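You operate a simulated robot arm through the tools that you are given. There is no shell and no other tool. Be economical: measure what you need, move in short steps, check, and stop when the job is done.

The job below is to be done with a simulated robot arm. You get a single attempt, and the scene is never put back.

## Task
Move the green card's tin from the carousel to the tins drawer.
Fine: leave the carousel at that word, shut the drawer and set the red knob to HOLD. Where these are worked on the way, their far stop is far enough and under half their travel is too little: tins drawer.

The check looks at the end state, three seconds after you hand in, the way a careful person would. Anything else that was tipped, shoved, dropped, spilled or broken makes it a failure.

## Robot
A 6-joint arm with a fingered hand on a trunk, on a base that drives. Base frame: it is fixed to the floor where the robot stands at the start and does not move with it; the origin is under the middle of the robot, x ahead of it, y to its left, z up. Lengths are in mm, angles in degrees, forces in N, time in s.
With the tool pointing down near the work surface it reaches from about 200 to 660 mm from the robot's upright axis, wherever it stands. Its first joint turns from -166.0 to 166.0 degrees. Places, roughly: inside of the tins drawer [1000, -600, 700]; parts carousel [800, 0, 1000]; red knob of the cabinet [700, -400, 800]; tins drawer [1100, -600, 800]. Payload 4 kg.
The TCP is the grasp point between the finger pads, 26 mm short of the fingertips. In the tool frame z runs along the fingers and y along their closing line. Largest opening 148 mm; the body of the gripper starts 73 mm behind the TCP. The gripper is a hand of 3 fingers: y runs from the thumb to the fingers, the wrist lies at [0, 0, -239] in the tool frame.
Orientation is that of the tool frame in the base frame, as [roll, pitch, yaw] about the fixed x, y, z axes, in that order (R = Rz(yaw) Ry(pitch) Rx(roll)). With the fingers straight down and closing along the base's y, the tool's x points along the base's -x, its y along +y and its z along -z.

## Interface
- The arm moves only by the tool step_arm. Its argument "increments" is a list of rows, each a list of 6 numbers: the shift along the base's x, y, z in units of 30 mm (1.0 is 30 mm), then the turn, a rotation vector about the base's x, y, z in units of 5 degrees (1.0 is 5 degrees). In form: [[tx, ty, tz, rx, ry, rz], ...]. A call has 1 to 8 rows; each row shifts and turns the commanded pose from where the row before left it. A call with a number of a shift or a turn outside -1 to 1 is refused whole. Each row takes 0.2 s and may step no farther than 50 mm and 8.6 degrees from the row before; otherwise, the whole call is refused. A pose out of reach is approached as far as the arm can. The call stops where the force on the tool passes 40 N (or 10 N more than at its start, if that is more) or the arm is blocked; 0.2 s more then pass. In this call time passes only in rows, and 0.2 s behind the last. The reply holds the time, the measured pose of the TCP, the force on the tool along the base axes, the opening and the grip force, in the units named above and with some noise, with the torque about the TCP (base axes, N m) and any sound that the robot's microphone picked up.
- Cameras (640 x 400 px; columns grow to the right, rows downward): "scene" is now at [53.2, 161.9, 1522.2]; the picture's right is [-0.51, -0.86, 0.00], its down [-0.33, 0.20, -0.92] and it looks along [0.80, -0.47, -0.39] (base axes); focal length 262 px, centre (320, 200). "wrist" rides on the gripper at [68, -39, -90] in the tool frame; the picture's right is [0.50, 0.87, 0.00], its down [-0.65, 0.38, -0.65] and it looks along [-0.57, 0.33, 0.76] (tool axes); focal length 222 px, centre (320, 200). There is no depth. A picture from a camera that has moved, and an enlarged one, comes with that camera's place and axes in the base frame and with its lens.
- snapshot(camera): a new picture of that camera. The clock stands still meanwhile.
- raise_lower(by): slides the trunk up (or, below 0, down) by that many mm; the arm and the scene camera ride with it, the base frame stays. It gives what a move gives, with no picture.
- steer(legs): drives the robot by 1 to 6 legs, each [ahead, left, turn to the left] in mm, mm and degrees, along the robot's own axes; the way and the turn of a leg run together, so that a leg with both is an arc; at most 1500 mm and 180 degrees a leg. The arm and the cameras ride along, it lands a little off, and it stops where it bumps. It gives what a move gives.
- set_fingers(finger1, finger2, thumb_bend): sets how far each is bent, from 0 (flat) to 1 (curled in); at 0.3 the hand is open as for a grip, at 0.7 the pads meet at the TCP. One left out holds its place. A second passes; each finger stops where it meets its share of the squeeze, and holds until it gets a number again. It is the only way to open and close the hand. It gives what a move gives, with no picture; readings hold the bend of each and the force on the fingers (four entries, about 0 where the hand has none), thumb and palm.
- aim_head(pan, tilt): turns the head with the scene camera to pan (to the left, within 120 degrees either way) and tilt (down, from -29 to 69), counted from straight ahead of the robot. It gives what a move gives.
- enlarge(camera, box): a new picture of the part [left, top, right, bottom] of that camera's present view, enlarged. The clock stands still meanwhile.
- job_done(): hands the job in; it is judged then, once.

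Work in short steps. Places have to be worked out from the pictures, the camera data and where the tool is seen: move nearer, look again, correct. Check each grasp and each placing, and mend what went wrong. You have 120 turns and 90 pictures in all, those below and enlarged ones among them. Open the gripper and draw the arm clear of the work before you hand the job in, unless the task says otherwise; then end with one line.

The tools are called after "Emit:" by a JSON object that holds its "api" and its "payload". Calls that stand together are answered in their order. step_arm: Moves the arm, as the interface text tells. Its arguments: {"type":"object","properties":{"increments":{"type":"array","items":{"type":"array","items":{"type":"number"}}}},"required":["increments"]} The other tools are called the same way: raise_lower (by) slides the trunk up or down; set_fingers (finger1, finger2, thumb_bend) moves the fingers one by one; steer (legs) drives the base; aim_head (pan, tilt) turns the head that bears the scene camera; snapshot (camera) takes a picture; enlarge (camera, box) takes an enlarged picture of a part of a camera's view; job_done () hands the job in.

At the start:

```text
time_s: 0.0
eef_pos: [341.0, -60.2, 1386.0]
ee_rot: [179.9, 0.1, -180.0]
contact_force: [0.3, 0.1, 0.4]
moment: [0.01, 0.02, 0.01]
width: 147.6
gripper_force: 0.0
shape: jaw
bend: [0.3, 0.3, 0.3]
finger forces: [0.1, 0.0, 0.0, 0.1, 0.0, 0.0]
trunk travel left (down, up): [-233.0, 83.0]
robot x, y, heading: [-3.3, -3.1, 0.0]
head pan, tilt: [-30.4, 22.7]
```

scene: 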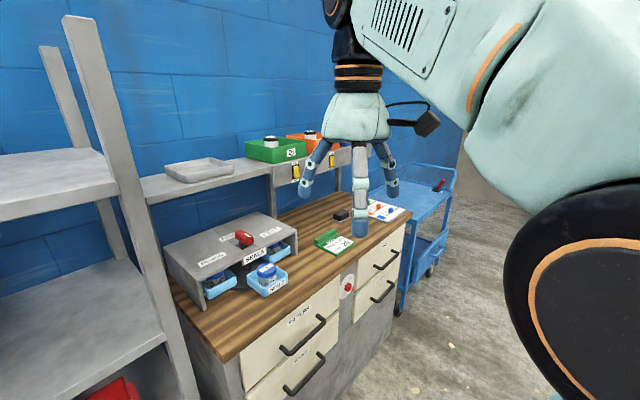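
wrist: 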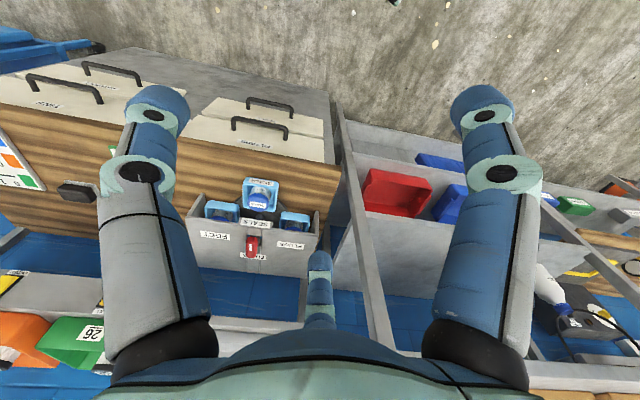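

I start by enlarging the card, the carousel and the cabinet front to read the labels.

Emit:
{"api": "enlarge", "payload": {"camera": "scene", "box": [150, 190, 310, 310]}}

Emit:
{"api": "enlarge", "payload": {"camera": "scene", "box": [300, 190, 420, 270]}}

Emit:
{"api": "enlarge", "payload": {"camera": "scene", "box": [230, 230, 420, 400]}}

```text
3.33 times, centred on (230, 250) of scene
camera zoom: at [53.2, 161.9, 1522.2], right [-0.51, -0.86, 0.0], down [-0.33, 0.2, -0.92], along [0.8, -0.47, -0.39], focal length 872 px, centre (620, 33)
```

zoom: 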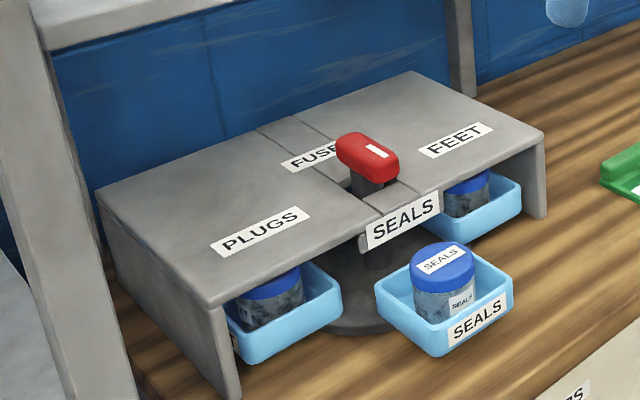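

```text
5.00 times, centred on (360, 230) of scene
camera zoom: at [53.2, 161.9, 1522.2], right [-0.51, -0.86, 0.0], down [-0.33, 0.2, -0.92], along [0.8, -0.47, -0.39], focal length 1309 px, centre (120, 50)
```

zoom: 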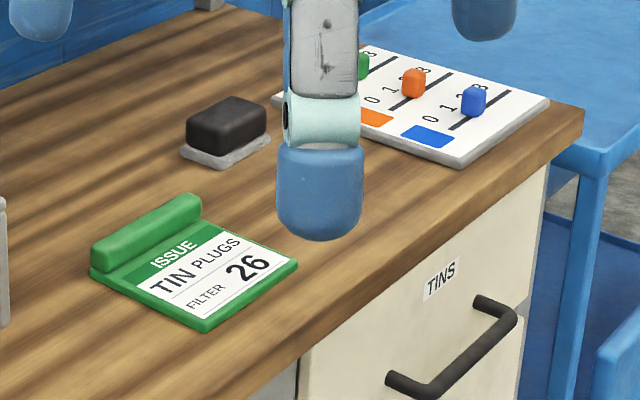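

```text
2.35 times, centred on (325, 315) of scene
camera zoom: at [53.2, 161.9, 1522.2], right [-0.51, -0.86, 0.0], down [-0.33, 0.2, -0.92], along [0.8, -0.47, -0.39], focal length 616 px, centre (308, -71)
```

zoom: 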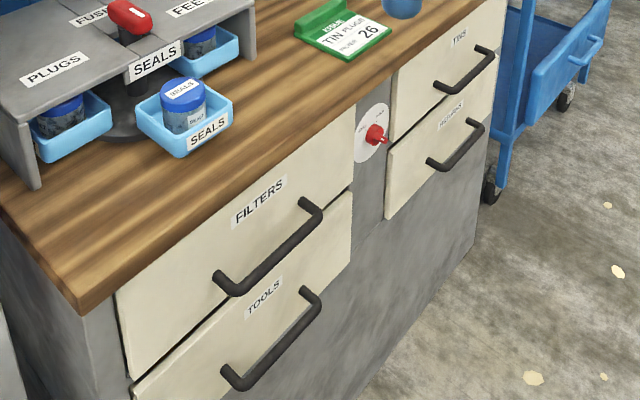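

The card names PLUGS; the cabinet looks turned about 18° (its front normal points back to me and right). I square up to it and move right to view the knob and the drawers.

Emit:
{"api": "steer", "payload": {"legs": [[0, 0, 18], [-50, -350, 0]]}}

Emit:
{"api": "aim_head", "payload": {"pan": 0, "tilt": 40}}

Emit:
{"api": "snapshot", "payload": {"camera": "scene"}}

```text
time_s: 4.7
eef_pos: [404.0, -301.4, 1384.6]
ee_rot: [179.9, 0.1, -162.0]
contact_force: [-0.5, -0.3, -0.6]
moment: [0.01, 0.01, 0.0]
width: 147.9
gripper_force: 0.0
shape: jaw
bend: [0.3, 0.3, 0.3]
finger forces: [0.0, 0.0, 0.0, 0.0, 0.1, 0.0]
trunk travel left (down, up): [-233.0, 83.0]
robot x, y, heading: [60.0, -346.6, 17.8]
head pan, tilt: [-30.4, 22.7]
```

```text
time_s: 5.6
eef_pos: [403.1, -300.2, 1385.5]
ee_rot: [179.9, 0.0, -162.0]
contact_force: [-0.7, -0.8, 0.4]
moment: [0.0, -0.05, 0.0]
width: 148.0
gripper_force: 0.0
shape: jaw
bend: [0.3, 0.3, 0.3]
finger forces: [0.0, 0.0, 0.1, 0.0, 0.0, 0.0]
trunk travel left (down, up): [-233.0, 83.0]
robot x, y, heading: [63.4, -352.4, 18.3]
head pan, tilt: [0.0, 40.0]
```

```text
84 pictures are left
camera scene: at [51.5, -133.1, 1495.2], right [0.31, -0.95, 0.0], down [-0.61, -0.2, -0.77], along [0.73, 0.24, -0.64], focal length 262 px, centre (320, 200)
```

scene: 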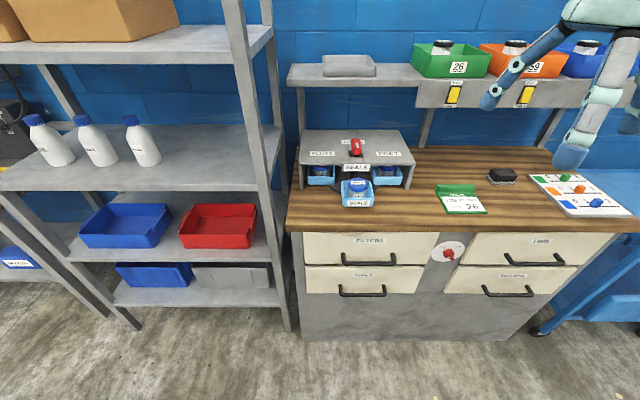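

The cabinet is square to me now. I zoom in on the red knob and the carousel.

Emit:
{"api": "enlarge", "payload": {"camera": "scene", "box": [415, 225, 479, 265]}}

Emit:
{"api": "enlarge", "payload": {"camera": "scene", "box": [284, 125, 428, 215]}}

```text
10.00 times, centred on (447, 245) of scene
camera zoom: at [51.5, -133.1, 1495.2], right [0.31, -0.95, 0.0], down [-0.61, -0.2, -0.77], along [0.73, 0.24, -0.64], focal length 2618 px, centre (-950, -250)
```

zoom: 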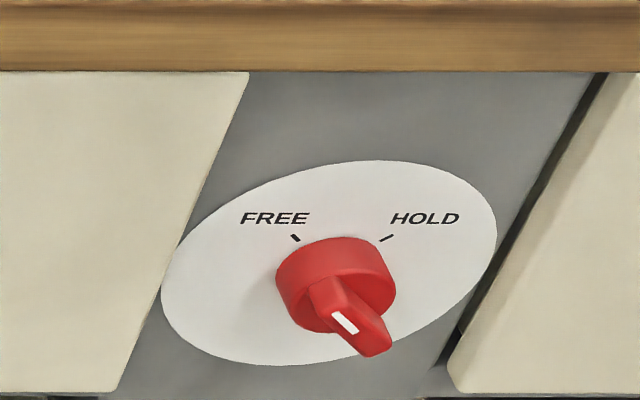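

```text
4.44 times, centred on (356, 170) of scene
camera zoom: at [51.5, -133.1, 1495.2], right [0.31, -0.95, 0.0], down [-0.61, -0.2, -0.77], along [0.73, 0.24, -0.64], focal length 1163 px, centre (160, 333)
```

zoom: 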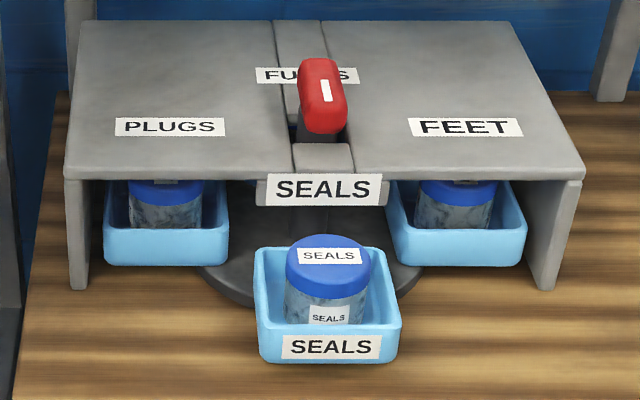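

Triangulating in a cabinet-aligned frame (a = ahead, b = left): knob ≈ (590, −589, 769), TINS handle bar ≈ (548, −855, 780), carousel handle ≈ (797, −265, 1068). I move right to face the drawer and lower the trunk for a better view of the knob.

Emit:
{"api": "steer", "payload": {"legs": [[0, -480, 0]]}}

Emit:
{"api": "raise_lower", "payload": {"by": -200}}

Emit:
{"api": "aim_head", "payload": {"pan": 0, "tilt": 38}}

Emit:
{"api": "snapshot", "payload": {"camera": "scene"}}

Emit:
{"api": "enlarge", "payload": {"camera": "scene", "box": [260, 160, 420, 260]}}

```text
time_s: 10.4
eef_pos: [554.3, -759.2, 1384.6]
ee_rot: [179.9, 0.2, -161.7]
contact_force: [0.4, 0.8, 0.1]
moment: [-0.01, -0.02, -0.01]
width: 147.8
gripper_force: 0.1
shape: jaw
bend: [0.3, 0.3, 0.3]
finger forces: [0.0, 0.1, 0.0, 0.0, 0.0, 0.0]
trunk travel left (down, up): [-233.0, 83.0]
robot x, y, heading: [210.9, -810.9, 18.3]
head pan, tilt: [0.0, 40.0]
```

```text
time_s: 12.5
eef_pos: [554.0, -759.2, 1186.0]
ee_rot: [179.9, 0.1, -161.8]
contact_force: [-0.2, -0.1, 0.0]
moment: [0.01, -0.02, 0.0]
width: 147.9
gripper_force: 0.0
shape: jaw
bend: [0.3, 0.3, 0.3]
finger forces: [0.0, 0.0, 0.1, 0.0, 0.1, 0.1]
trunk travel left (down, up): [-33.0, 283.0]
robot x, y, heading: [208.6, -807.1, 18.2]
head pan, tilt: [0.0, 40.0]
```

```text
time_s: 13.2
eef_pos: [553.3, -759.4, 1185.5]
ee_rot: [179.9, 0.1, -161.7]
contact_force: [0.0, -0.4, 1.2]
moment: [0.0, -0.02, 0.01]
width: 147.8
gripper_force: 0.0
shape: jaw
bend: [0.3, 0.3, 0.3]
finger forces: [0.1, 0.0, 0.0, 0.0, 0.0, 0.1]
trunk travel left (down, up): [-33.0, 283.0]
robot x, y, heading: [209.4, -810.8, 18.5]
head pan, tilt: [0.0, 38.0]
```

```text
81 pictures are left
camera scene: at [244.3, -579.0, 1292.8], right [0.31, -0.95, 0.0], down [-0.58, -0.19, -0.79], along [0.75, 0.25, -0.62], focal length 262 px, centre (320, 200)
```

scene: 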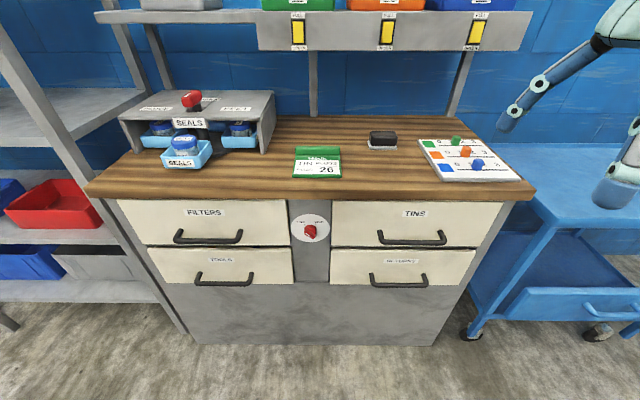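

```text
4.00 times, centred on (340, 210) of scene
camera zoom: at [244.3, -579.0, 1292.8], right [0.31, -0.95, 0.0], down [-0.58, -0.19, -0.79], along [0.75, 0.25, -0.62], focal length 1047 px, centre (240, 160)
```

zoom: 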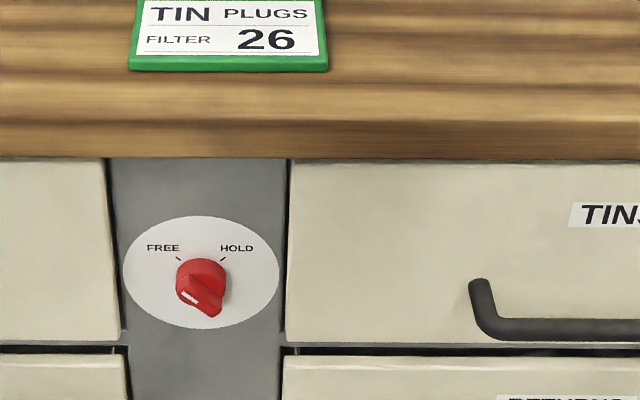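

The white mark is at the pointer's upper-left end, so the knob stands at FREE. I now orient the hand forward with the fingers closing vertically for the TINS handle: first the yaw, moving slightly ahead.

Emit:
{"api": "step_arm", "payload": {"increments": [[0.6, 0.25, -0.3, 0, 0, 1], [0.6, 0.25, -0.3, 0, 0, 1], [0.6, 0.25, -0.3, 0, 0, 1], [0.6, 0.25, -0.3, 0, 0, 1], [0.6, 0.25, -0.3, 0, 0, 1], [0.6, 0.25, -0.3, 0, 0, 1], [0.6, 0.25, -0.3, 0, 0, 1], [0.6, 0.25, -0.3, 0, 0, 1]]}}

Emit:
{"api": "step_arm", "payload": {"increments": [[0, 0, 0, 0, 0, 1], [0, 0, 0, 0, 0, 1], [0, 0, 0, 0, 0, 1], [0, 0, 0, 0, 0, 1], [0, 0, 0, 0, 0, 1], [0, 0, 0, 0, 0, 1], [0, 0, 0, 0, 0, 1], [0, 0, 0, 0, 0, 1]]}}

Emit:
{"api": "step_arm", "payload": {"increments": [[0, 0, 0, 0, 0, 1], [0, 0, 0, 0, 0, 1], [0, 0, -0.5, 0.314, -0.949, 0], [0, 0, -0.5, 0.314, -0.949, 0], [0, 0, -0.5, 0.314, -0.949, 0], [0, 0, -0.5, 0.314, -0.949, 0], [0, 0, -0.5, 0.314, -0.949, 0], [0, 0, -0.5, 0.314, -0.949, 0]]}}

```text
time_s: 15.0
eef_pos: [698.2, -698.6, 1113.3]
ee_rot: [179.8, 0.1, -121.6]
contact_force: [-0.4, 0.3, -0.5]
moment: [-0.01, 0.02, -0.01]
width: 147.6
gripper_force: 0.1
shape: jaw
bend: [0.3, 0.3, 0.3]
finger forces: [0.1, 0.1, 0.1, 0.0, 0.0, 0.0]
trunk travel left (down, up): [-33.0, 283.0]
robot x, y, heading: [211.5, -811.0, 18.3]
head pan, tilt: [0.0, 38.0]
```

```text
time_s: 16.8
eef_pos: [691.9, -673.2, 1113.3]
ee_rot: [180.0, 0.1, -82.2]
contact_force: [0.1, -0.3, 0.8]
moment: [0.02, 0.02, -0.02]
width: 147.7
gripper_force: 0.0
shape: jaw
bend: [0.3, 0.3, 0.3]
finger forces: [0.0, 0.0, 0.0, 0.0, 0.1, 0.1]
out of reach, approached as far as the arm can: row 8
trunk travel left (down, up): [-33.0, 283.0]
robot x, y, heading: [209.0, -807.9, 18.4]
head pan, tilt: [0.0, 38.0]
```

```text
time_s: 18.6
eef_pos: [664.0, -607.2, 1020.7]
ee_rot: [-150.0, 0.2, -71.7]
contact_force: [0.4, 0.6, -0.2]
moment: [0.01, 0.03, -0.02]
width: 147.9
gripper_force: 0.0
shape: jaw
bend: [0.3, 0.3, 0.3]
finger forces: [0.1, 0.0, 0.1, 0.1, 0.0, 0.1]
out of reach, approached as far as the arm can: row 1, 2
trunk travel left (down, up): [-33.0, 283.0]
robot x, y, heading: [207.7, -809.3, 18.3]
head pan, tilt: [0.0, 38.0]
```

The arm shifted left by about 75 mm at a wrist limit but the orientation is right; I continue pitching up while moving back right and down.

Emit:
{"api": "step_arm", "payload": {"increments": [[0.1, -0.3, -0.5, 0.314, -0.949, 0], [0.1, -0.3, -0.5, 0.314, -0.949, 0], [0.1, -0.3, -0.5, 0.314, -0.949, 0], [0.1, -0.3, -0.5, 0.314, -0.949, 0], [0.1, -0.3, -0.5, 0.314, -0.949, 0], [0.1, -0.3, -0.5, 0.314, -0.949, 0]]}}

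Emit:
{"api": "step_arm", "payload": {"increments": [[0, 0, -0.7, 0.314, -0.949, 0], [0, 0, -0.7, 0.314, -0.949, 0], [0, 0, -0.7, 0.314, -0.949, 0], [0, 0, -0.7, 0.314, -0.949, 0], [0, 0, -0.7, 0.314, -0.949, 0], [0, 0, -0.7, 0.314, -0.949, 0]]}}

Emit:
{"api": "snapshot", "payload": {"camera": "scene"}}

Emit:
{"api": "snapshot", "payload": {"camera": "wrist"}}

```text
time_s: 20.0
eef_pos: [682.8, -660.5, 932.1]
ee_rot: [-120.0, 0.1, -71.7]
contact_force: [0.1, 1.1, 0.5]
moment: [-0.01, -0.03, -0.01]
width: 148.0
gripper_force: 0.1
shape: jaw
bend: [0.3, 0.3, 0.3]
finger forces: [0.0, 0.1, 0.0, 0.1, 0.1, 0.0]
trunk travel left (down, up): [-33.0, 283.0]
robot x, y, heading: [211.4, -809.5, 18.5]
head pan, tilt: [0.0, 38.0]
```

```text
time_s: 21.4
eef_pos: [712.9, -736.5, 849.6]
ee_rot: [-90.4, 1.3, -71.2]
contact_force: [-0.5, -0.1, 0.6]
moment: [0.0, 0.0, -0.01]
width: 147.8
gripper_force: 0.1
shape: jaw
bend: [0.3, 0.3, 0.3]
finger forces: [0.0, 0.0, 0.0, 0.0, 0.0, 0.0]
out of reach, approached as far as the arm can: row 1, 2, 3, 4, 5, 6
trunk travel left (down, up): [-33.0, 283.0]
robot x, y, heading: [210.2, -806.3, 18.4]
head pan, tilt: [0.0, 38.0]
```

```text
79 pictures are left
camera scene: at [245.0, -578.9, 1292.7], right [0.31, -0.95, 0.0], down [-0.59, -0.19, -0.79], along [0.75, 0.25, -0.62], focal length 262 px, centre (320, 200)
```

scene: 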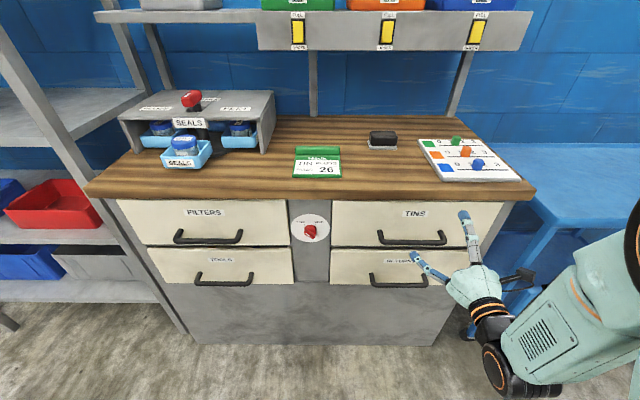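

```text
78 pictures are left
camera wrist: at [650.0, -828.6, 888.0], right [0.15, -0.46, -0.88], down [-0.84, 0.41, -0.36], along [0.53, 0.79, -0.32], focal length 222 px, centre (320, 200)
```

wrist: 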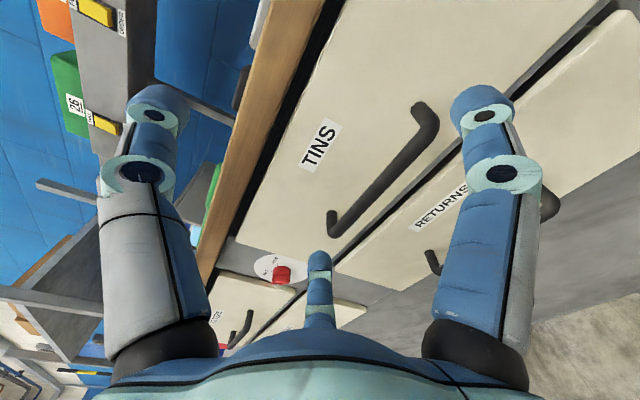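

The hand is now horizontal, left of nothing and about 65 mm right of and 75 mm above the handle centre. I try moving down and left with the arm.

Emit:
{"api": "step_arm", "payload": {"increments": [[-0.1, 0.5, -0.6, 0, 0, 0], [-0.1, 0.5, -0.6, 0, 0, 0], [-0.1, 0.5, -0.6, 0, 0, 0], [-0.1, 0.3, -0.6, 0, 0, 0]]}}

```text
time_s: 22.4
eef_pos: [739.5, -736.8, 830.9]
ee_rot: [-90.4, 1.1, -71.1]
contact_force: [0.5, 0.1, 0.2]
moment: [0.04, 0.0, -0.03]
width: 147.7
gripper_force: 0.1
shape: jaw
bend: [0.3, 0.3, 0.3]
finger forces: [0.0, 0.1, 0.0, 0.1, 0.0, 0.0]
out of reach, approached as far as the arm can: row 1, 2, 3, 4
trunk travel left (down, up): [-33.0, 283.0]
robot x, y, heading: [212.5, -808.4, 18.3]
head pan, tilt: [0.0, 38.0]
```

The arm seems cramped (wrist too near the axis). I back the base off by 150 mm to let the arm stretch more, then extend.

Emit:
{"api": "steer", "payload": {"legs": [[-170, 0, 0]]}}

Emit:
{"api": "step_arm", "payload": {"increments": [[0.949, 0.314, 0, 0, 0, 0], [0.949, 0.314, 0, 0, 0, 0], [0.949, 0.314, 0, 0, 0, 0], [0.7, 0.5, -0.3, 0, 0, 0], [0, 0.5, -0.5, 0, 0, 0]]}}

```text
time_s: 23.8
eef_pos: [579.8, -789.4, 830.4]
ee_rot: [-90.3, 1.2, -71.1]
contact_force: [0.0, 0.4, -0.5]
moment: [-0.01, 0.0, 0.01]
width: 147.8
gripper_force: 0.0
shape: jaw
bend: [0.3, 0.3, 0.3]
finger forces: [0.0, 0.0, 0.1, 0.0, 0.0, 0.0]
trunk travel left (down, up): [-33.0, 283.0]
robot x, y, heading: [51.5, -862.2, 18.0]
head pan, tilt: [0.0, 38.0]
```

```text
time_s: 25.0
eef_pos: [686.8, -731.2, 808.3]
ee_rot: [-90.4, 1.5, -70.9]
contact_force: [0.2, -0.2, -0.5]
moment: [0.0, 0.02, 0.01]
width: 147.8
gripper_force: 0.1
shape: jaw
bend: [0.3, 0.3, 0.3]
finger forces: [0.0, 0.0, 0.1, 0.0, 0.0, 0.0]
trunk travel left (down, up): [-33.0, 283.0]
robot x, y, heading: [53.5, -865.6, 18.3]
head pan, tilt: [0.0, 38.0]
```

The arm now follows. I look at the hand and the handle to refine the offsets.

Emit:
{"api": "snapshot", "payload": {"camera": "scene"}}

Emit:
{"api": "snapshot", "payload": {"camera": "wrist"}}

```text
77 pictures are left
camera scene: at [84.7, -631.7, 1292.8], right [0.31, -0.95, 0.0], down [-0.58, -0.19, -0.79], along [0.75, 0.25, -0.62], focal length 262 px, centre (320, 200)
```

scene: 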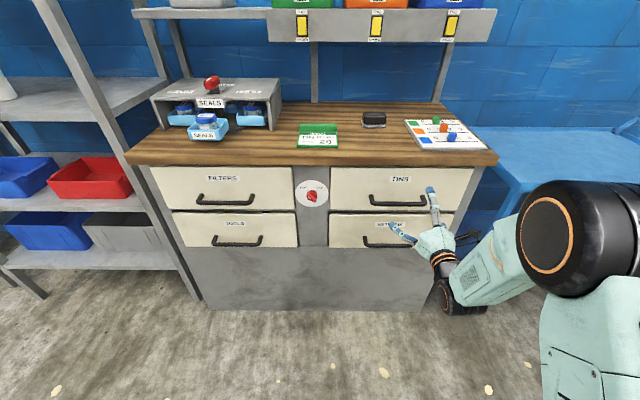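

```text
76 pictures are left
camera wrist: at [625.3, -824.5, 845.8], right [0.15, -0.45, -0.88], down [-0.84, 0.41, -0.36], along [0.52, 0.79, -0.32], focal length 222 px, centre (320, 200)
```

wrist: 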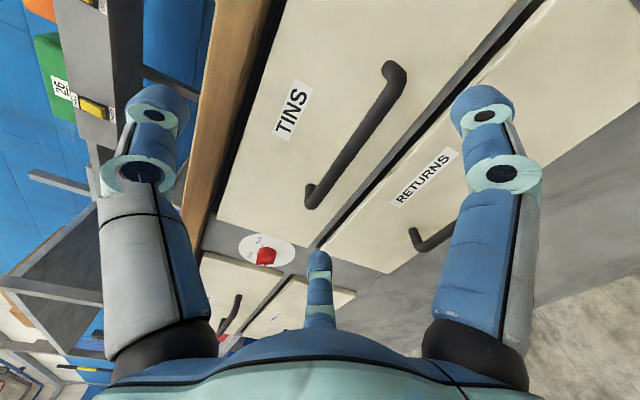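

Wrist view puts the bar from b≈−804 to −970, z≈767; I zoom the scene view to cross-check.

Emit:
{"api": "enlarge", "payload": {"camera": "scene", "box": [340, 160, 468, 240]}}

```text
5.00 times, centred on (404, 200) of scene
camera zoom: at [84.7, -631.7, 1292.8], right [0.31, -0.95, 0.0], down [-0.58, -0.19, -0.79], along [0.75, 0.25, -0.62], focal length 1309 px, centre (-100, 200)
```

zoom: 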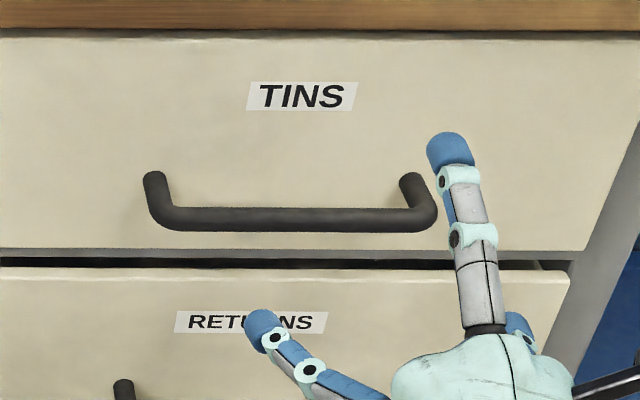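

Both views agree: bar centre b≈−884, z≈766, a≈535–545. I move the TCP to just short of the bar.

Emit:
{"api": "step_arm", "payload": {"increments": [[0.7, 0.5, -0.46, 0, 0, 0], [0.7, 0.5, -0.46, 0, 0, 0], [0.7, 0.5, -0.46, 0, 0, 0]]}}

Emit:
{"api": "snapshot", "payload": {"camera": "wrist"}}

Emit:
{"api": "enlarge", "payload": {"camera": "scene", "box": [340, 160, 468, 240]}}

```text
time_s: 25.8
eef_pos: [756.1, -698.4, 770.4]
ee_rot: [-90.4, 1.7, -70.8]
contact_force: [0.0, -0.6, -0.6]
moment: [-0.01, 0.0, -0.01]
width: 148.0
gripper_force: 0.2
shape: jaw
bend: [0.3, 0.3, 0.3]
finger forces: [0.0, 0.0, 0.0, 0.0, 0.1, 0.1]
out of reach, approached as far as the arm can: row 1, 2, 3
trunk travel left (down, up): [-33.0, 283.0]
robot x, y, heading: [54.2, -863.0, 18.4]
head pan, tilt: [0.0, 38.0]
```

```text
74 pictures are left
camera wrist: at [695.9, -792.7, 807.6], right [0.15, -0.45, -0.88], down [-0.84, 0.41, -0.35], along [0.52, 0.79, -0.32], focal length 222 px, centre (320, 200)
```

wrist: 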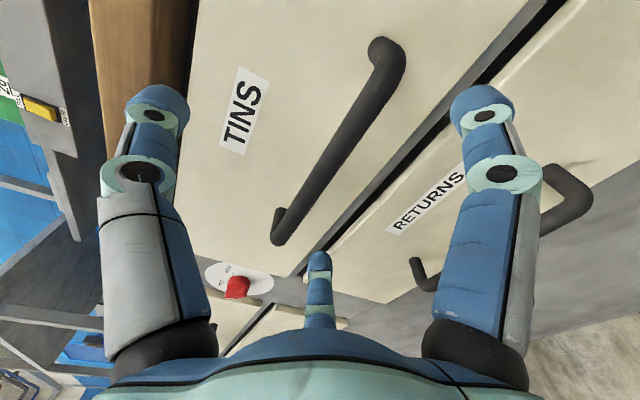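

```text
5.00 times, centred on (404, 200) of scene
camera zoom: at [84.8, -631.8, 1292.8], right [0.31, -0.95, 0.0], down [-0.58, -0.19, -0.79], along [0.75, 0.25, -0.62], focal length 1309 px, centre (-100, 200)
```

zoom: 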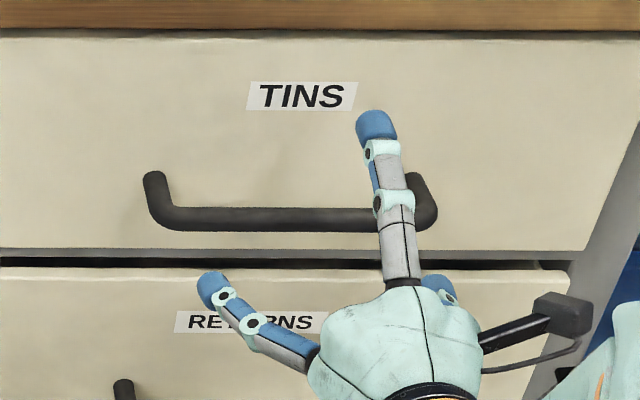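

TCP sits at (501, −899, 770) in the cabinet frame; the drawer face is at a≈590. I nudge the base left a little, then advance the hand over the bar.

Emit:
{"api": "steer", "payload": {"legs": [[20, 16, 0]]}}

Emit:
{"api": "step_arm", "payload": {"increments": [[0.5, 0.16, -0.1, 0, 0, 0]]}}

Emit:
{"api": "snapshot", "payload": {"camera": "wrist"}}

```text
time_s: 26.7
eef_pos: [769.5, -678.0, 770.2]
ee_rot: [-90.4, 1.7, -70.8]
contact_force: [-0.2, 0.0, -0.2]
moment: [-0.01, -0.03, -0.04]
width: 147.9
gripper_force: 0.0
shape: jaw
bend: [0.3, 0.3, 0.3]
finger forces: [0.1, 0.0, 0.1, 0.0, 0.2, 0.0]
trunk travel left (down, up): [-33.0, 283.0]
robot x, y, heading: [69.4, -842.4, 18.5]
head pan, tilt: [0.0, 38.0]
```

```text
time_s: 27.1
eef_pos: [784.5, -672.5, 767.5]
ee_rot: [-90.3, 1.7, -70.8]
contact_force: [0.7, -0.8, 0.1]
moment: [0.01, -0.01, -0.04]
width: 147.9
gripper_force: 0.1
shape: jaw
bend: [0.3, 0.3, 0.3]
finger forces: [0.0, 0.1, 0.1, 0.2, 0.1, 0.0]
trunk travel left (down, up): [-33.0, 283.0]
robot x, y, heading: [66.5, -844.5, 18.5]
head pan, tilt: [0.0, 38.0]
```

```text
72 pictures are left
camera wrist: at [724.3, -765.9, 804.7], right [0.15, -0.45, -0.88], down [-0.84, 0.41, -0.35], along [0.52, 0.79, -0.32], focal length 222 px, centre (320, 200)
```

wrist: 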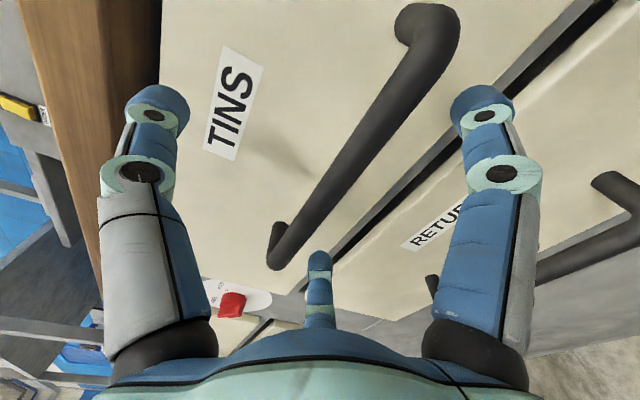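

The bar passes through the projected TCP point (320, 200). I close the hand on it.

Emit:
{"api": "set_fingers", "payload": {"finger1": 0.7, "finger2": 0.7, "thumb_bend": 0.7}}

Emit:
{"api": "snapshot", "payload": {"camera": "wrist"}}

```text
time_s: 28.1
eef_pos: [785.8, -672.7, 766.3]
ee_rot: [-90.5, 1.7, -70.7]
contact_force: [-1.4, 0.5, -14.2]
moment: [-0.02, 0.14, -0.03]
width: 8.2
gripper_force: 6.0
shape: fingers
bend: [0.66, 0.65, 0.7]
finger forces: [5.6, 6.7, 0.0, 0.0, 0.0, 0.0]
trunk travel left (down, up): [-33.0, 283.0]
robot x, y, heading: [64.4, -841.3, 18.5]
head pan, tilt: [0.0, 38.0]
```

```text
71 pictures are left
camera wrist: at [724.7, -765.7, 803.3], right [0.15, -0.45, -0.88], down [-0.84, 0.41, -0.35], along [0.52, 0.79, -0.32], focal length 222 px, centre (320, 200)
```

wrist: 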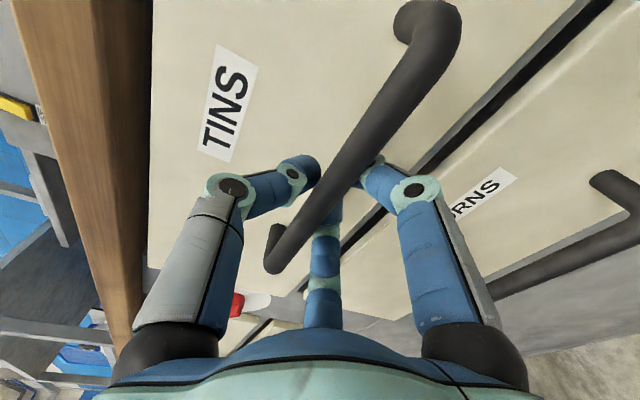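

The fingers press on the bar from below but the thumb isn't on it yet. I curl everything further to hook the bar.

Emit:
{"api": "set_fingers", "payload": {"finger1": 0.85, "finger2": 0.85, "thumb_bend": 0.85}}

Emit:
{"api": "snapshot", "payload": {"camera": "wrist"}}

```text
time_s: 29.1
eef_pos: [787.0, -671.7, 766.7]
ee_rot: [-90.5, 1.7, -70.7]
contact_force: [1.7, 0.5, -6.2]
moment: [-0.07, -0.06, 0.02]
width: 0.0
gripper_force: 14.4
shape: fingers
bend: [0.76, 0.77, 0.77]
finger forces: [3.4, 6.4, 0.1, 0.0, 18.5, 0.0]
trunk travel left (down, up): [-33.0, 283.0]
robot x, y, heading: [61.1, -839.4, 18.2]
head pan, tilt: [0.0, 38.0]
```

```text
70 pictures are left
camera wrist: at [724.7, -765.7, 804.6], right [0.15, -0.45, -0.88], down [-0.84, 0.41, -0.35], along [0.52, 0.79, -0.32], focal length 222 px, centre (320, 200)
```

wrist: 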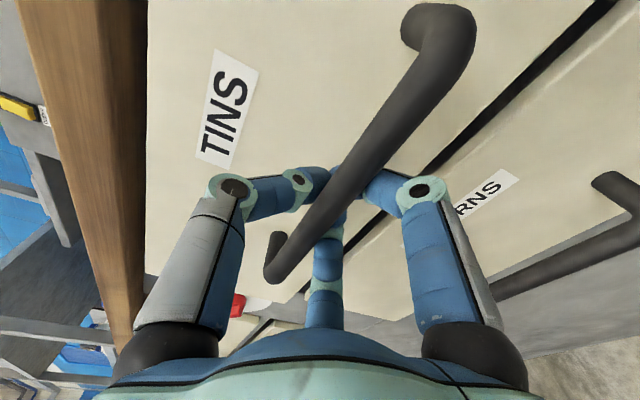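

All fingertips are now hooked behind the bar. I pull by backing the base 120 mm and check.

Emit:
{"api": "steer", "payload": {"legs": [[-120, 0, 0]]}}

Emit:
{"api": "snapshot", "payload": {"camera": "scene"}}

```text
time_s: 30.3
eef_pos: [670.9, -709.9, 766.3]
ee_rot: [-90.5, 1.8, -70.8]
contact_force: [-2.1, 6.9, -6.4]
moment: [-0.06, 0.0, 0.02]
width: 0.0
gripper_force: 5.5
shape: fingers
bend: [0.77, 0.77, 0.78]
finger forces: [3.1, 7.0, 0.1, 0.0, 0.0, 0.1]
trunk travel left (down, up): [-33.0, 283.0]
robot x, y, heading: [-45.7, -876.4, 18.6]
head pan, tilt: [0.0, 38.0]
```

```text
69 pictures are left
camera scene: at [-14.4, -647.1, 1292.6], right [0.31, -0.95, 0.0], down [-0.58, -0.19, -0.79], along [0.75, 0.25, -0.62], focal length 262 px, centre (320, 200)
```

scene: 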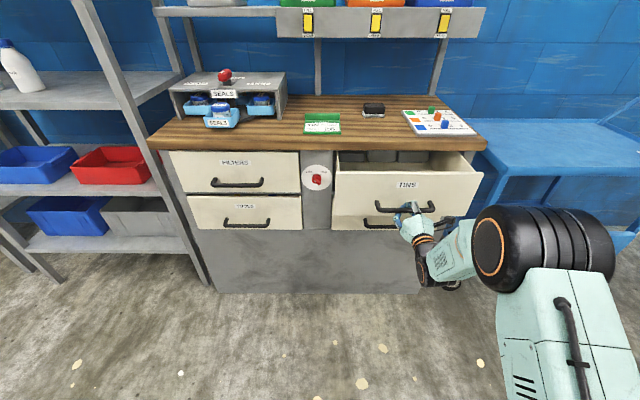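

The drawer slides out about 115 mm. I keep pulling.

Emit:
{"api": "steer", "payload": {"legs": [[-130, 0, 0]]}}

Emit:
{"api": "steer", "payload": {"legs": [[-100, 0, 0]]}}

Emit:
{"api": "snapshot", "payload": {"camera": "scene"}}

```text
time_s: 31.6
eef_pos: [548.4, -749.9, 766.2]
ee_rot: [-90.5, 1.6, -70.5]
contact_force: [-0.9, 5.8, -5.8]
moment: [-0.07, -0.03, 0.09]
width: 0.0
gripper_force: 5.3
shape: fingers
bend: [0.77, 0.77, 0.78]
finger forces: [3.0, 7.0, 0.0, 0.0, 0.1, 0.1]
trunk travel left (down, up): [-33.0, 283.0]
robot x, y, heading: [-170.1, -923.1, 18.5]
head pan, tilt: [0.0, 38.0]
```

```text
time_s: 32.7
eef_pos: [479.0, -770.5, 765.5]
ee_rot: [-90.7, 1.6, -70.5]
contact_force: [12.8, 4.6, -6.4]
moment: [-0.01, -0.04, 0.01]
width: 0.0
gripper_force: 28.2
shape: fingers
bend: [0.76, 0.77, 0.75]
finger forces: [19.6, 18.5, 0.1, 0.0, 17.4, 0.0]
trunk travel left (down, up): [-33.0, 283.0]
robot x, y, heading: [-240.1, -943.2, 18.3]
head pan, tilt: [0.0, 38.0]
stopped in leg 1: the force on the tool passed its limit at 76 N (the readings are from after the stop); the commanded pose is now the measured one
```

```text
68 pictures are left
camera scene: at [-207.4, -711.4, 1292.6], right [0.32, -0.95, 0.0], down [-0.59, -0.19, -0.79], along [0.75, 0.25, -0.62], focal length 262 px, centre (320, 200)
```

scene: 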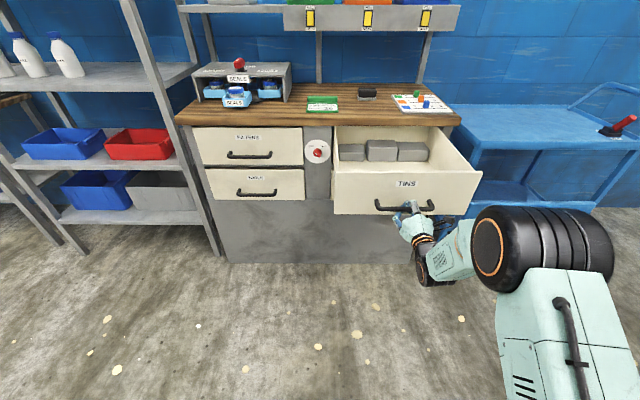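

The drawer hit its far stop at about 320 mm. I release the bar and back away.

Emit:
{"api": "set_fingers", "payload": {"finger1": 0.2, "finger2": 0.2, "thumb_bend": 0.2}}

Emit:
{"api": "steer", "payload": {"legs": [[-150, 0, 0]]}}

Emit:
{"api": "enlarge", "payload": {"camera": "scene", "box": [300, 80, 508, 210]}}

```text
time_s: 33.7
eef_pos: [477.1, -771.1, 768.0]
ee_rot: [-90.6, 1.7, -70.6]
contact_force: [0.0, 0.0, 0.1]
moment: [-0.03, 0.03, -0.02]
width: 146.4
gripper_force: 0.0
shape: fingers
bend: [0.2, 0.2, 0.2]
finger forces: [0.0, 0.1, 0.0, 0.0, 0.0, 0.0]
trunk travel left (down, up): [-33.0, 283.0]
robot x, y, heading: [-240.7, -941.0, 18.4]
head pan, tilt: [0.0, 38.0]
```

```text
time_s: 35.0
eef_pos: [336.2, -820.4, 767.7]
ee_rot: [-90.4, 1.7, -70.6]
contact_force: [-0.1, -0.7, 0.6]
moment: [-0.04, 0.0, 0.0]
width: 147.1
gripper_force: 0.2
shape: fingers
bend: [0.2, 0.2, 0.2]
finger forces: [0.1, 0.0, 0.0, 0.0, 0.0, 0.1]
trunk travel left (down, up): [-33.0, 283.0]
robot x, y, heading: [-380.8, -988.1, 18.5]
head pan, tilt: [0.0, 38.0]
```

```text
3.08 times, centred on (404, 145) of scene
camera zoom: at [-350.9, -758.9, 1292.8], right [0.31, -0.95, 0.0], down [-0.58, -0.19, -0.79], along [0.75, 0.25, -0.62], focal length 805 px, centre (62, 369)
```

zoom: 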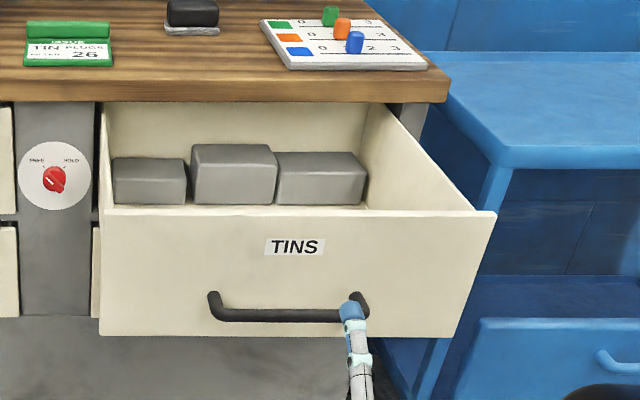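

The drawer stays open, with three blocks inside. Now I raise the trunk and bring the hand back to pointing down before driving to the carousel.

Emit:
{"api": "raise_lower", "payload": {"by": 220}}

Emit:
{"api": "step_arm", "payload": {"increments": [[-0.5, -0.16, 0.5, -0.314, 0.949, 0], [-0.5, -0.16, 0.5, -0.314, 0.949, 0], [-0.5, -0.16, 0.5, -0.314, 0.949, 0], [-0.5, -0.16, 0.5, -0.314, 0.949, 0], [-0.5, -0.16, 0.5, -0.314, 0.949, 0], [-0.5, -0.16, 0.5, -0.314, 0.949, 0], [-0.5, -0.16, 0.5, -0.314, 0.949, 0], [-0.5, -0.16, 0.5, -0.314, 0.949, 0]]}}

Emit:
{"api": "step_arm", "payload": {"increments": [[-0.5, -0.16, 0.5, -0.314, 0.949, 0], [-0.5, -0.16, 0.5, -0.314, 0.949, 0], [-0.5, -0.16, 0.5, -0.314, 0.949, 0], [-0.5, -0.16, 0.5, -0.314, 0.949, 0], [-0.5, -0.16, 0, -0.314, 0.949, 0], [-0.5, -0.16, 0, -0.314, 0.949, 0], [-0.5, -0.16, 0, -0.314, 0.949, 0], [-0.5, -0.16, 0, -0.314, 0.949, 0]]}}

Emit:
{"api": "step_arm", "payload": {"increments": [[0, 0, 0, -0.314, 0.949, 0], [0, 0, 0, -0.314, 0.949, 0], [0, 0, 0, 0, 0, -1], [0, 0, 0, 0, 0, -1], [0, 0, 0, 0, 0, -1], [0, 0, 0, 0, 0, -1], [0, 0, 0, 0, 0, -1], [0, 0, 0, 0, 0, -1]]}}

```text
time_s: 37.4
eef_pos: [336.8, -818.9, 986.7]
ee_rot: [-90.5, 1.8, -70.5]
contact_force: [0.2, 0.6, -0.3]
moment: [-0.04, -0.03, -0.05]
width: 146.5
gripper_force: 0.1
shape: fingers
bend: [0.2, 0.2, 0.2]
finger forces: [0.0, 0.0, 0.1, 0.0, 0.0, 0.0]
trunk travel left (down, up): [-253.0, 63.0]
robot x, y, heading: [-383.2, -990.8, 18.4]
head pan, tilt: [0.0, 38.0]
```

```text
time_s: 39.2
eef_pos: [223.5, -853.4, 1100.5]
ee_rot: [-128.4, 2.7, -71.4]
contact_force: [0.5, -0.5, -0.2]
moment: [-0.01, 0.02, 0.02]
width: 147.0
gripper_force: 0.0
shape: fingers
bend: [0.2, 0.2, 0.2]
finger forces: [0.0, 0.0, 0.0, 0.0, 0.0, 0.0]
out of reach, approached as far as the arm can: row 8
trunk travel left (down, up): [-253.0, 63.0]
robot x, y, heading: [-384.6, -991.1, 18.3]
head pan, tilt: [0.0, 38.0]
```

```text
time_s: 41.0
eef_pos: [106.1, -941.6, 1127.4]
ee_rot: [-164.8, 6.5, -71.9]
contact_force: [-0.5, -0.3, -1.1]
moment: [-0.03, -0.02, 0.03]
width: 146.6
gripper_force: 0.1
shape: fingers
bend: [0.2, 0.2, 0.2]
finger forces: [0.0, 0.0, 0.0, 0.0, 0.0, 0.0]
out of reach, approached as far as the arm can: row 1, 5, 6, 7, 8
trunk travel left (down, up): [-253.0, 63.0]
robot x, y, heading: [-380.7, -991.7, 18.3]
head pan, tilt: [0.0, 38.0]
```

```text
time_s: 42.8
eef_pos: [92.4, -978.4, 1101.2]
ee_rot: [-173.1, 11.3, -102.5]
contact_force: [0.4, 0.2, 0.3]
moment: [0.02, 0.03, -0.01]
width: 146.6
gripper_force: 0.1
shape: fingers
bend: [0.2, 0.2, 0.2]
finger forces: [0.1, 0.0, 0.1, 0.0, 0.0, 0.0]
out of reach, approached as far as the arm can: row 1, 2, 5, 6, 7, 8
trunk travel left (down, up): [-253.0, 63.0]
robot x, y, heading: [-379.4, -990.7, 18.3]
head pan, tilt: [0.0, 38.0]
```

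The wrist still leans about 11°; I continue the yaw back to neutral while moving left and level it after.

Emit:
{"api": "step_arm", "payload": {"increments": [[0, 0.5, 0, 0, 0, -1], [0, 0.5, 0, 0, 0, -1], [0, 0.5, 0, 0, 0, -1], [0, 0.5, 0, 0, 0, -1], [0, 0.5, 0, 0, 0, -1], [0, 0.5, 0, 0, 0, -1], [0, 0.5, 0, 0, 0, -1], [0, 0.5, 0, 0, 0, -1]]}}

Emit:
{"api": "step_arm", "payload": {"increments": [[0, 0, 0, 0, 0, -1], [0, 0, 0, 0, 0, -1], [0, 0, 0, 0, 0, -1], [0, 0, 0, 0, 0, -1]]}}

```text
time_s: 44.6
eef_pos: [66.1, -960.6, 1038.4]
ee_rot: [-176.2, 16.3, -142.1]
contact_force: [-0.1, 0.1, -0.1]
moment: [0.02, -0.02, -0.01]
width: 146.7
gripper_force: 0.1
shape: fingers
bend: [0.2, 0.2, 0.2]
finger forces: [0.0, 0.0, 0.0, 0.0, 0.1, 0.0]
out of reach, approached as far as the arm can: row 1, 2, 3, 4, 5, 6, 7, 8
trunk travel left (down, up): [-253.0, 63.0]
robot x, y, heading: [-379.9, -990.3, 18.3]
head pan, tilt: [0.0, 38.0]
```

```text
time_s: 45.6
eef_pos: [50.2, -1020.1, 1002.9]
ee_rot: [-177.1, 16.7, -162.0]
contact_force: [0.0, -0.4, -0.4]
moment: [0.04, 0.01, 0.01]
width: 147.2
gripper_force: 0.1
shape: fingers
bend: [0.2, 0.2, 0.2]
finger forces: [0.1, 0.0, 0.0, 0.1, 0.0, 0.1]
out of reach, approached as far as the arm can: row 1, 2, 3, 4
trunk travel left (down, up): [-253.0, 63.0]
robot x, y, heading: [-383.3, -991.0, 18.5]
head pan, tilt: [0.0, 38.0]
```

The solver is in a cramped pose with a 17° lean; I move up toward the starting pose while levelling.

Emit:
{"api": "step_arm", "payload": {"increments": [[0, 0, 1, 0, 0, 0], [0, 0, 1, 0, 0, 0], [0, 0, 1, 0, 0, 0], [0, 0, 1, 0, 0, 0], [0, 0, 1, -0.314, 0.949, 0], [0, 0, 1, -0.314, 0.949, 0], [0, 0, 1, -0.314, 0.949, 0], [0, 0, 1, -0.1, 0.3, 0]]}}

Emit:
{"api": "snapshot", "payload": {"camera": "scene"}}

```text
time_s: 47.4
eef_pos: [1.0, -1129.7, 1180.8]
ee_rot: [175.9, 8.7, -162.0]
contact_force: [0.2, 0.6, -0.2]
moment: [-0.01, 0.04, -0.03]
width: 146.6
gripper_force: 0.0
shape: fingers
bend: [0.2, 0.2, 0.2]
finger forces: [0.0, 0.0, 0.0, 0.0, 0.0, 0.0]
out of reach, approached as far as the arm can: row 1, 2, 3, 4, 5, 6, 7, 8
trunk travel left (down, up): [-253.0, 63.0]
robot x, y, heading: [-381.6, -990.0, 18.3]
head pan, tilt: [0.0, 38.0]
```

```text
66 pictures are left
camera scene: at [-393.5, -772.8, 1519.0], right [0.31, -0.95, 0.0], down [-0.58, -0.19, -0.79], along [0.75, 0.25, -0.62], focal length 262 px, centre (320, 200)
```

scene: 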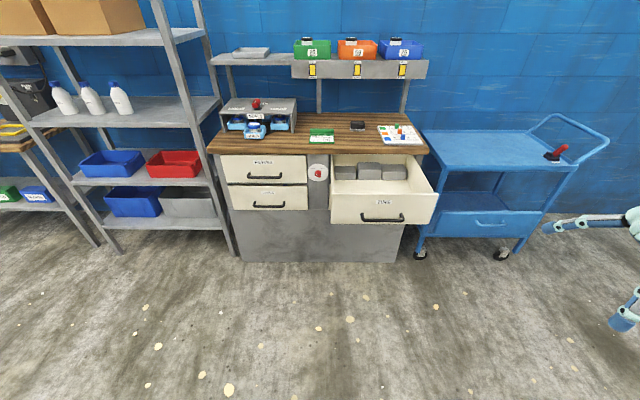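

The hand swung to the right; I command it back left and ahead towards the starting relative pose.

Emit:
{"api": "step_arm", "payload": {"increments": [[-0.3, 0.94, 0.3, 0, 0, 0], [-0.3, 0.94, 0.3, 0, 0, 0], [-0.3, 0.94, 0.3, 0, 0, 0], [-0.3, 0.94, 0.3, 0, 0, 0], [-0.3, 0.94, 0.3, 0, 0, 0], [-0.3, 0.94, 0.3, 0, 0, 0]]}}

Emit:
{"api": "step_arm", "payload": {"increments": [[0.5, 0.16, 0.5, 0, 0, 0], [0.5, 0.16, 0.5, 0, 0, 0], [0.5, 0.16, 0.5, 0, 0, 0], [0.5, 0.16, 0.5, 0, 0, 0]]}}

```text
time_s: 48.8
eef_pos: [-70.5, -1005.4, 1217.7]
ee_rot: [173.5, 10.5, -162.1]
contact_force: [-0.5, 0.9, 0.0]
moment: [0.06, -0.02, -0.02]
width: 146.8
gripper_force: 0.0
shape: fingers
bend: [0.2, 0.2, 0.2]
finger forces: [0.0, 0.0, 0.0, 0.0, 0.0, 0.1]
out of reach, approached as far as the arm can: row 1, 2, 3, 4, 5, 6
trunk travel left (down, up): [-253.0, 63.0]
robot x, y, heading: [-380.1, -986.3, 18.5]
head pan, tilt: [0.0, 38.0]
```

```text
time_s: 49.8
eef_pos: [-17.7, -1018.6, 1273.6]
ee_rot: [173.2, 10.5, -162.2]
contact_force: [0.6, 0.3, -0.4]
moment: [0.02, -0.01, 0.05]
width: 146.9
gripper_force: 0.2
shape: fingers
bend: [0.2, 0.2, 0.2]
finger forces: [0.0, 0.0, 0.0, 0.1, 0.0, 0.0]
out of reach, approached as far as the arm can: row 1, 2, 3, 4
trunk travel left (down, up): [-253.0, 63.0]
robot x, y, heading: [-383.5, -991.0, 18.2]
head pan, tilt: [0.0, 38.0]
```

I look at the arm itself to understand its configuration.

Emit:
{"api": "aim_head", "payload": {"pan": -45, "tilt": 25}}

Emit:
{"api": "snapshot", "payload": {"camera": "scene"}}

```text
time_s: 50.9
eef_pos: [-18.7, -1019.2, 1274.0]
ee_rot: [173.3, 10.5, -162.0]
contact_force: [-0.3, -0.1, -0.3]
moment: [-0.02, 0.0, -0.02]
width: 146.9
gripper_force: 0.1
shape: fingers
bend: [0.2, 0.2, 0.2]
finger forces: [0.0, 0.1, 0.1, 0.1, 0.1, 0.0]
trunk travel left (down, up): [-253.0, 63.0]
robot x, y, heading: [-384.0, -988.0, 18.4]
head pan, tilt: [-45.0, 25.0]
```

```text
65 pictures are left
camera scene: at [-392.7, -841.4, 1539.3], right [-0.45, -0.89, 0.0], down [-0.38, 0.19, -0.91], along [0.81, -0.41, -0.42], focal length 262 px, centre (320, 200)
```

scene: 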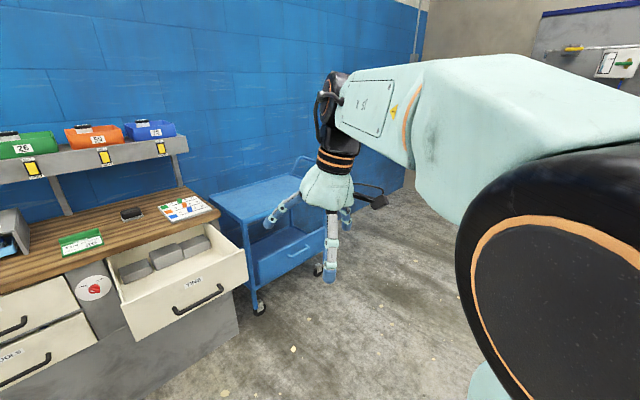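

The forearm is rolled 180° compared with the start (the wrist flipped), so pointing straight down is limited here. Lower and farther out the forearm slopes more, so I try a working-type pose in free space while levelling.

Emit:
{"api": "step_arm", "payload": {"increments": [[0.74, 0.68, -0.63, 0, 0, 0], [0.74, 0.68, -0.63, 0, 0, 0], [0.74, 0.68, -0.63, 0, 0, 0], [0.74, 0.68, -0.63, 0, 0, 0], [0.74, 0.68, -0.63, -0.48, 0.39, 0], [0.74, 0.68, -0.63, -0.48, 0.39, 0], [0.74, 0.68, -0.63, -0.48, 0.39, 0], [0.74, 0.68, -0.63, -0.48, 0.39, 0]]}}

Emit:
{"api": "step_arm", "payload": {"increments": [[0, 0, -0.1, 0, 0, 0], [0, 0, -0.1, 0, 0, 0]]}}

```text
time_s: 52.7
eef_pos: [133.3, -949.8, 1079.8]
ee_rot: [169.8, 5.7, -161.9]
contact_force: [-0.5, -0.6, 1.2]
moment: [0.0, 0.04, -0.01]
width: 146.5
gripper_force: 0.1
shape: fingers
bend: [0.2, 0.2, 0.2]
finger forces: [0.0, 0.0, 0.0, 0.0, 0.0, 0.0]
out of reach, approached as far as the arm can: row 1, 2, 3, 4, 5, 6, 7, 8
trunk travel left (down, up): [-253.0, 63.0]
robot x, y, heading: [-383.3, -987.1, 18.3]
head pan, tilt: [-45.0, 25.0]
```

```text
time_s: 53.3
eef_pos: [131.7, -947.8, 1081.3]
ee_rot: [169.6, 5.7, -162.0]
contact_force: [0.7, 0.3, 0.4]
moment: [-0.02, 0.0, 0.0]
width: 146.9
gripper_force: 0.1
shape: fingers
bend: [0.2, 0.2, 0.2]
finger forces: [0.0, 0.0, 0.0, 0.1, 0.0, 0.0]
out of reach, approached as far as the arm can: row 1
trunk travel left (down, up): [-253.0, 63.0]
robot x, y, heading: [-379.0, -985.6, 18.4]
head pan, tilt: [-45.0, 25.0]
```

The hand leans to the left because joint 4 seems stuck at its limit. I unwind it by swinging the hand left, up and over the forearm line, in free space.

Emit:
{"api": "step_arm", "payload": {"increments": [[0.13, 0.45, 0.2, 0.958, -0.286, 0], [0.13, 0.45, 0.2, 0.958, -0.286, 0], [0.13, 0.45, 0.2, 0.958, -0.286, 0], [0.13, 0.45, 0.3, 0.958, -0.286, 0], [0.13, 0.45, 0.3, 0.958, -0.286, 0], [0.13, 0.45, 0.3, 0.958, -0.286, 0], [0.13, 0.45, 0.4, 0.958, -0.286, 0], [0.13, 0.45, 0.4, 0.958, -0.286, 0]]}}

Emit:
{"api": "step_arm", "payload": {"increments": [[0.13, 0.4, 0.5, 0.958, -0.286, 0], [0.13, 0.4, 0.5, 0.958, -0.286, 0], [0.13, 0.3, 0.6, 0.958, -0.286, 0], [0.13, 0.3, 0.6, 0.958, -0.286, 0], [0.1, 0.2, 0.6, 0.958, -0.286, 0], [0.1, 0.2, 0.6, 0.958, -0.286, 0]]}}

Emit:
{"api": "snapshot", "payload": {"camera": "scene"}}

```text
time_s: 55.1
eef_pos: [163.5, -841.3, 1146.4]
ee_rot: [136.3, 25.2, -171.5]
contact_force: [0.0, 0.5, 0.0]
moment: [0.03, 0.01, -0.01]
width: 146.9
gripper_force: 0.0
shape: fingers
bend: [0.2, 0.2, 0.2]
finger forces: [0.0, 0.0, 0.0, 0.1, 0.1, 0.0]
trunk travel left (down, up): [-253.0, 63.0]
robot x, y, heading: [-383.7, -988.3, 18.7]
head pan, tilt: [-45.0, 25.0]
```

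```text
time_s: 56.5
eef_pos: [185.1, -787.3, 1247.1]
ee_rot: [103.2, 34.1, 171.8]
contact_force: [-1.3, 0.2, 0.2]
moment: [0.03, -0.01, -0.01]
width: 147.1
gripper_force: 0.0
shape: fingers
bend: [0.2, 0.2, 0.2]
finger forces: [0.0, 0.0, 0.0, 0.0, 0.0, 0.0]
trunk travel left (down, up): [-253.0, 63.0]
robot x, y, heading: [-387.5, -992.2, 18.4]
head pan, tilt: [-45.0, 25.0]
```

```text
64 pictures are left
camera scene: at [-392.7, -841.4, 1539.3], right [-0.45, -0.89, 0.0], down [-0.38, 0.19, -0.91], along [0.81, -0.41, -0.42], focal length 262 px, centre (320, 200)
```

scene: 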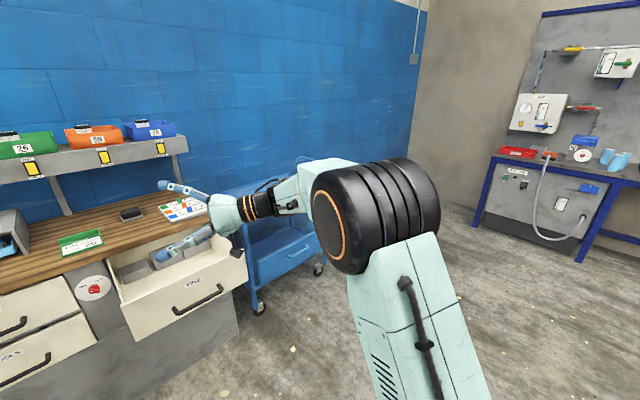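

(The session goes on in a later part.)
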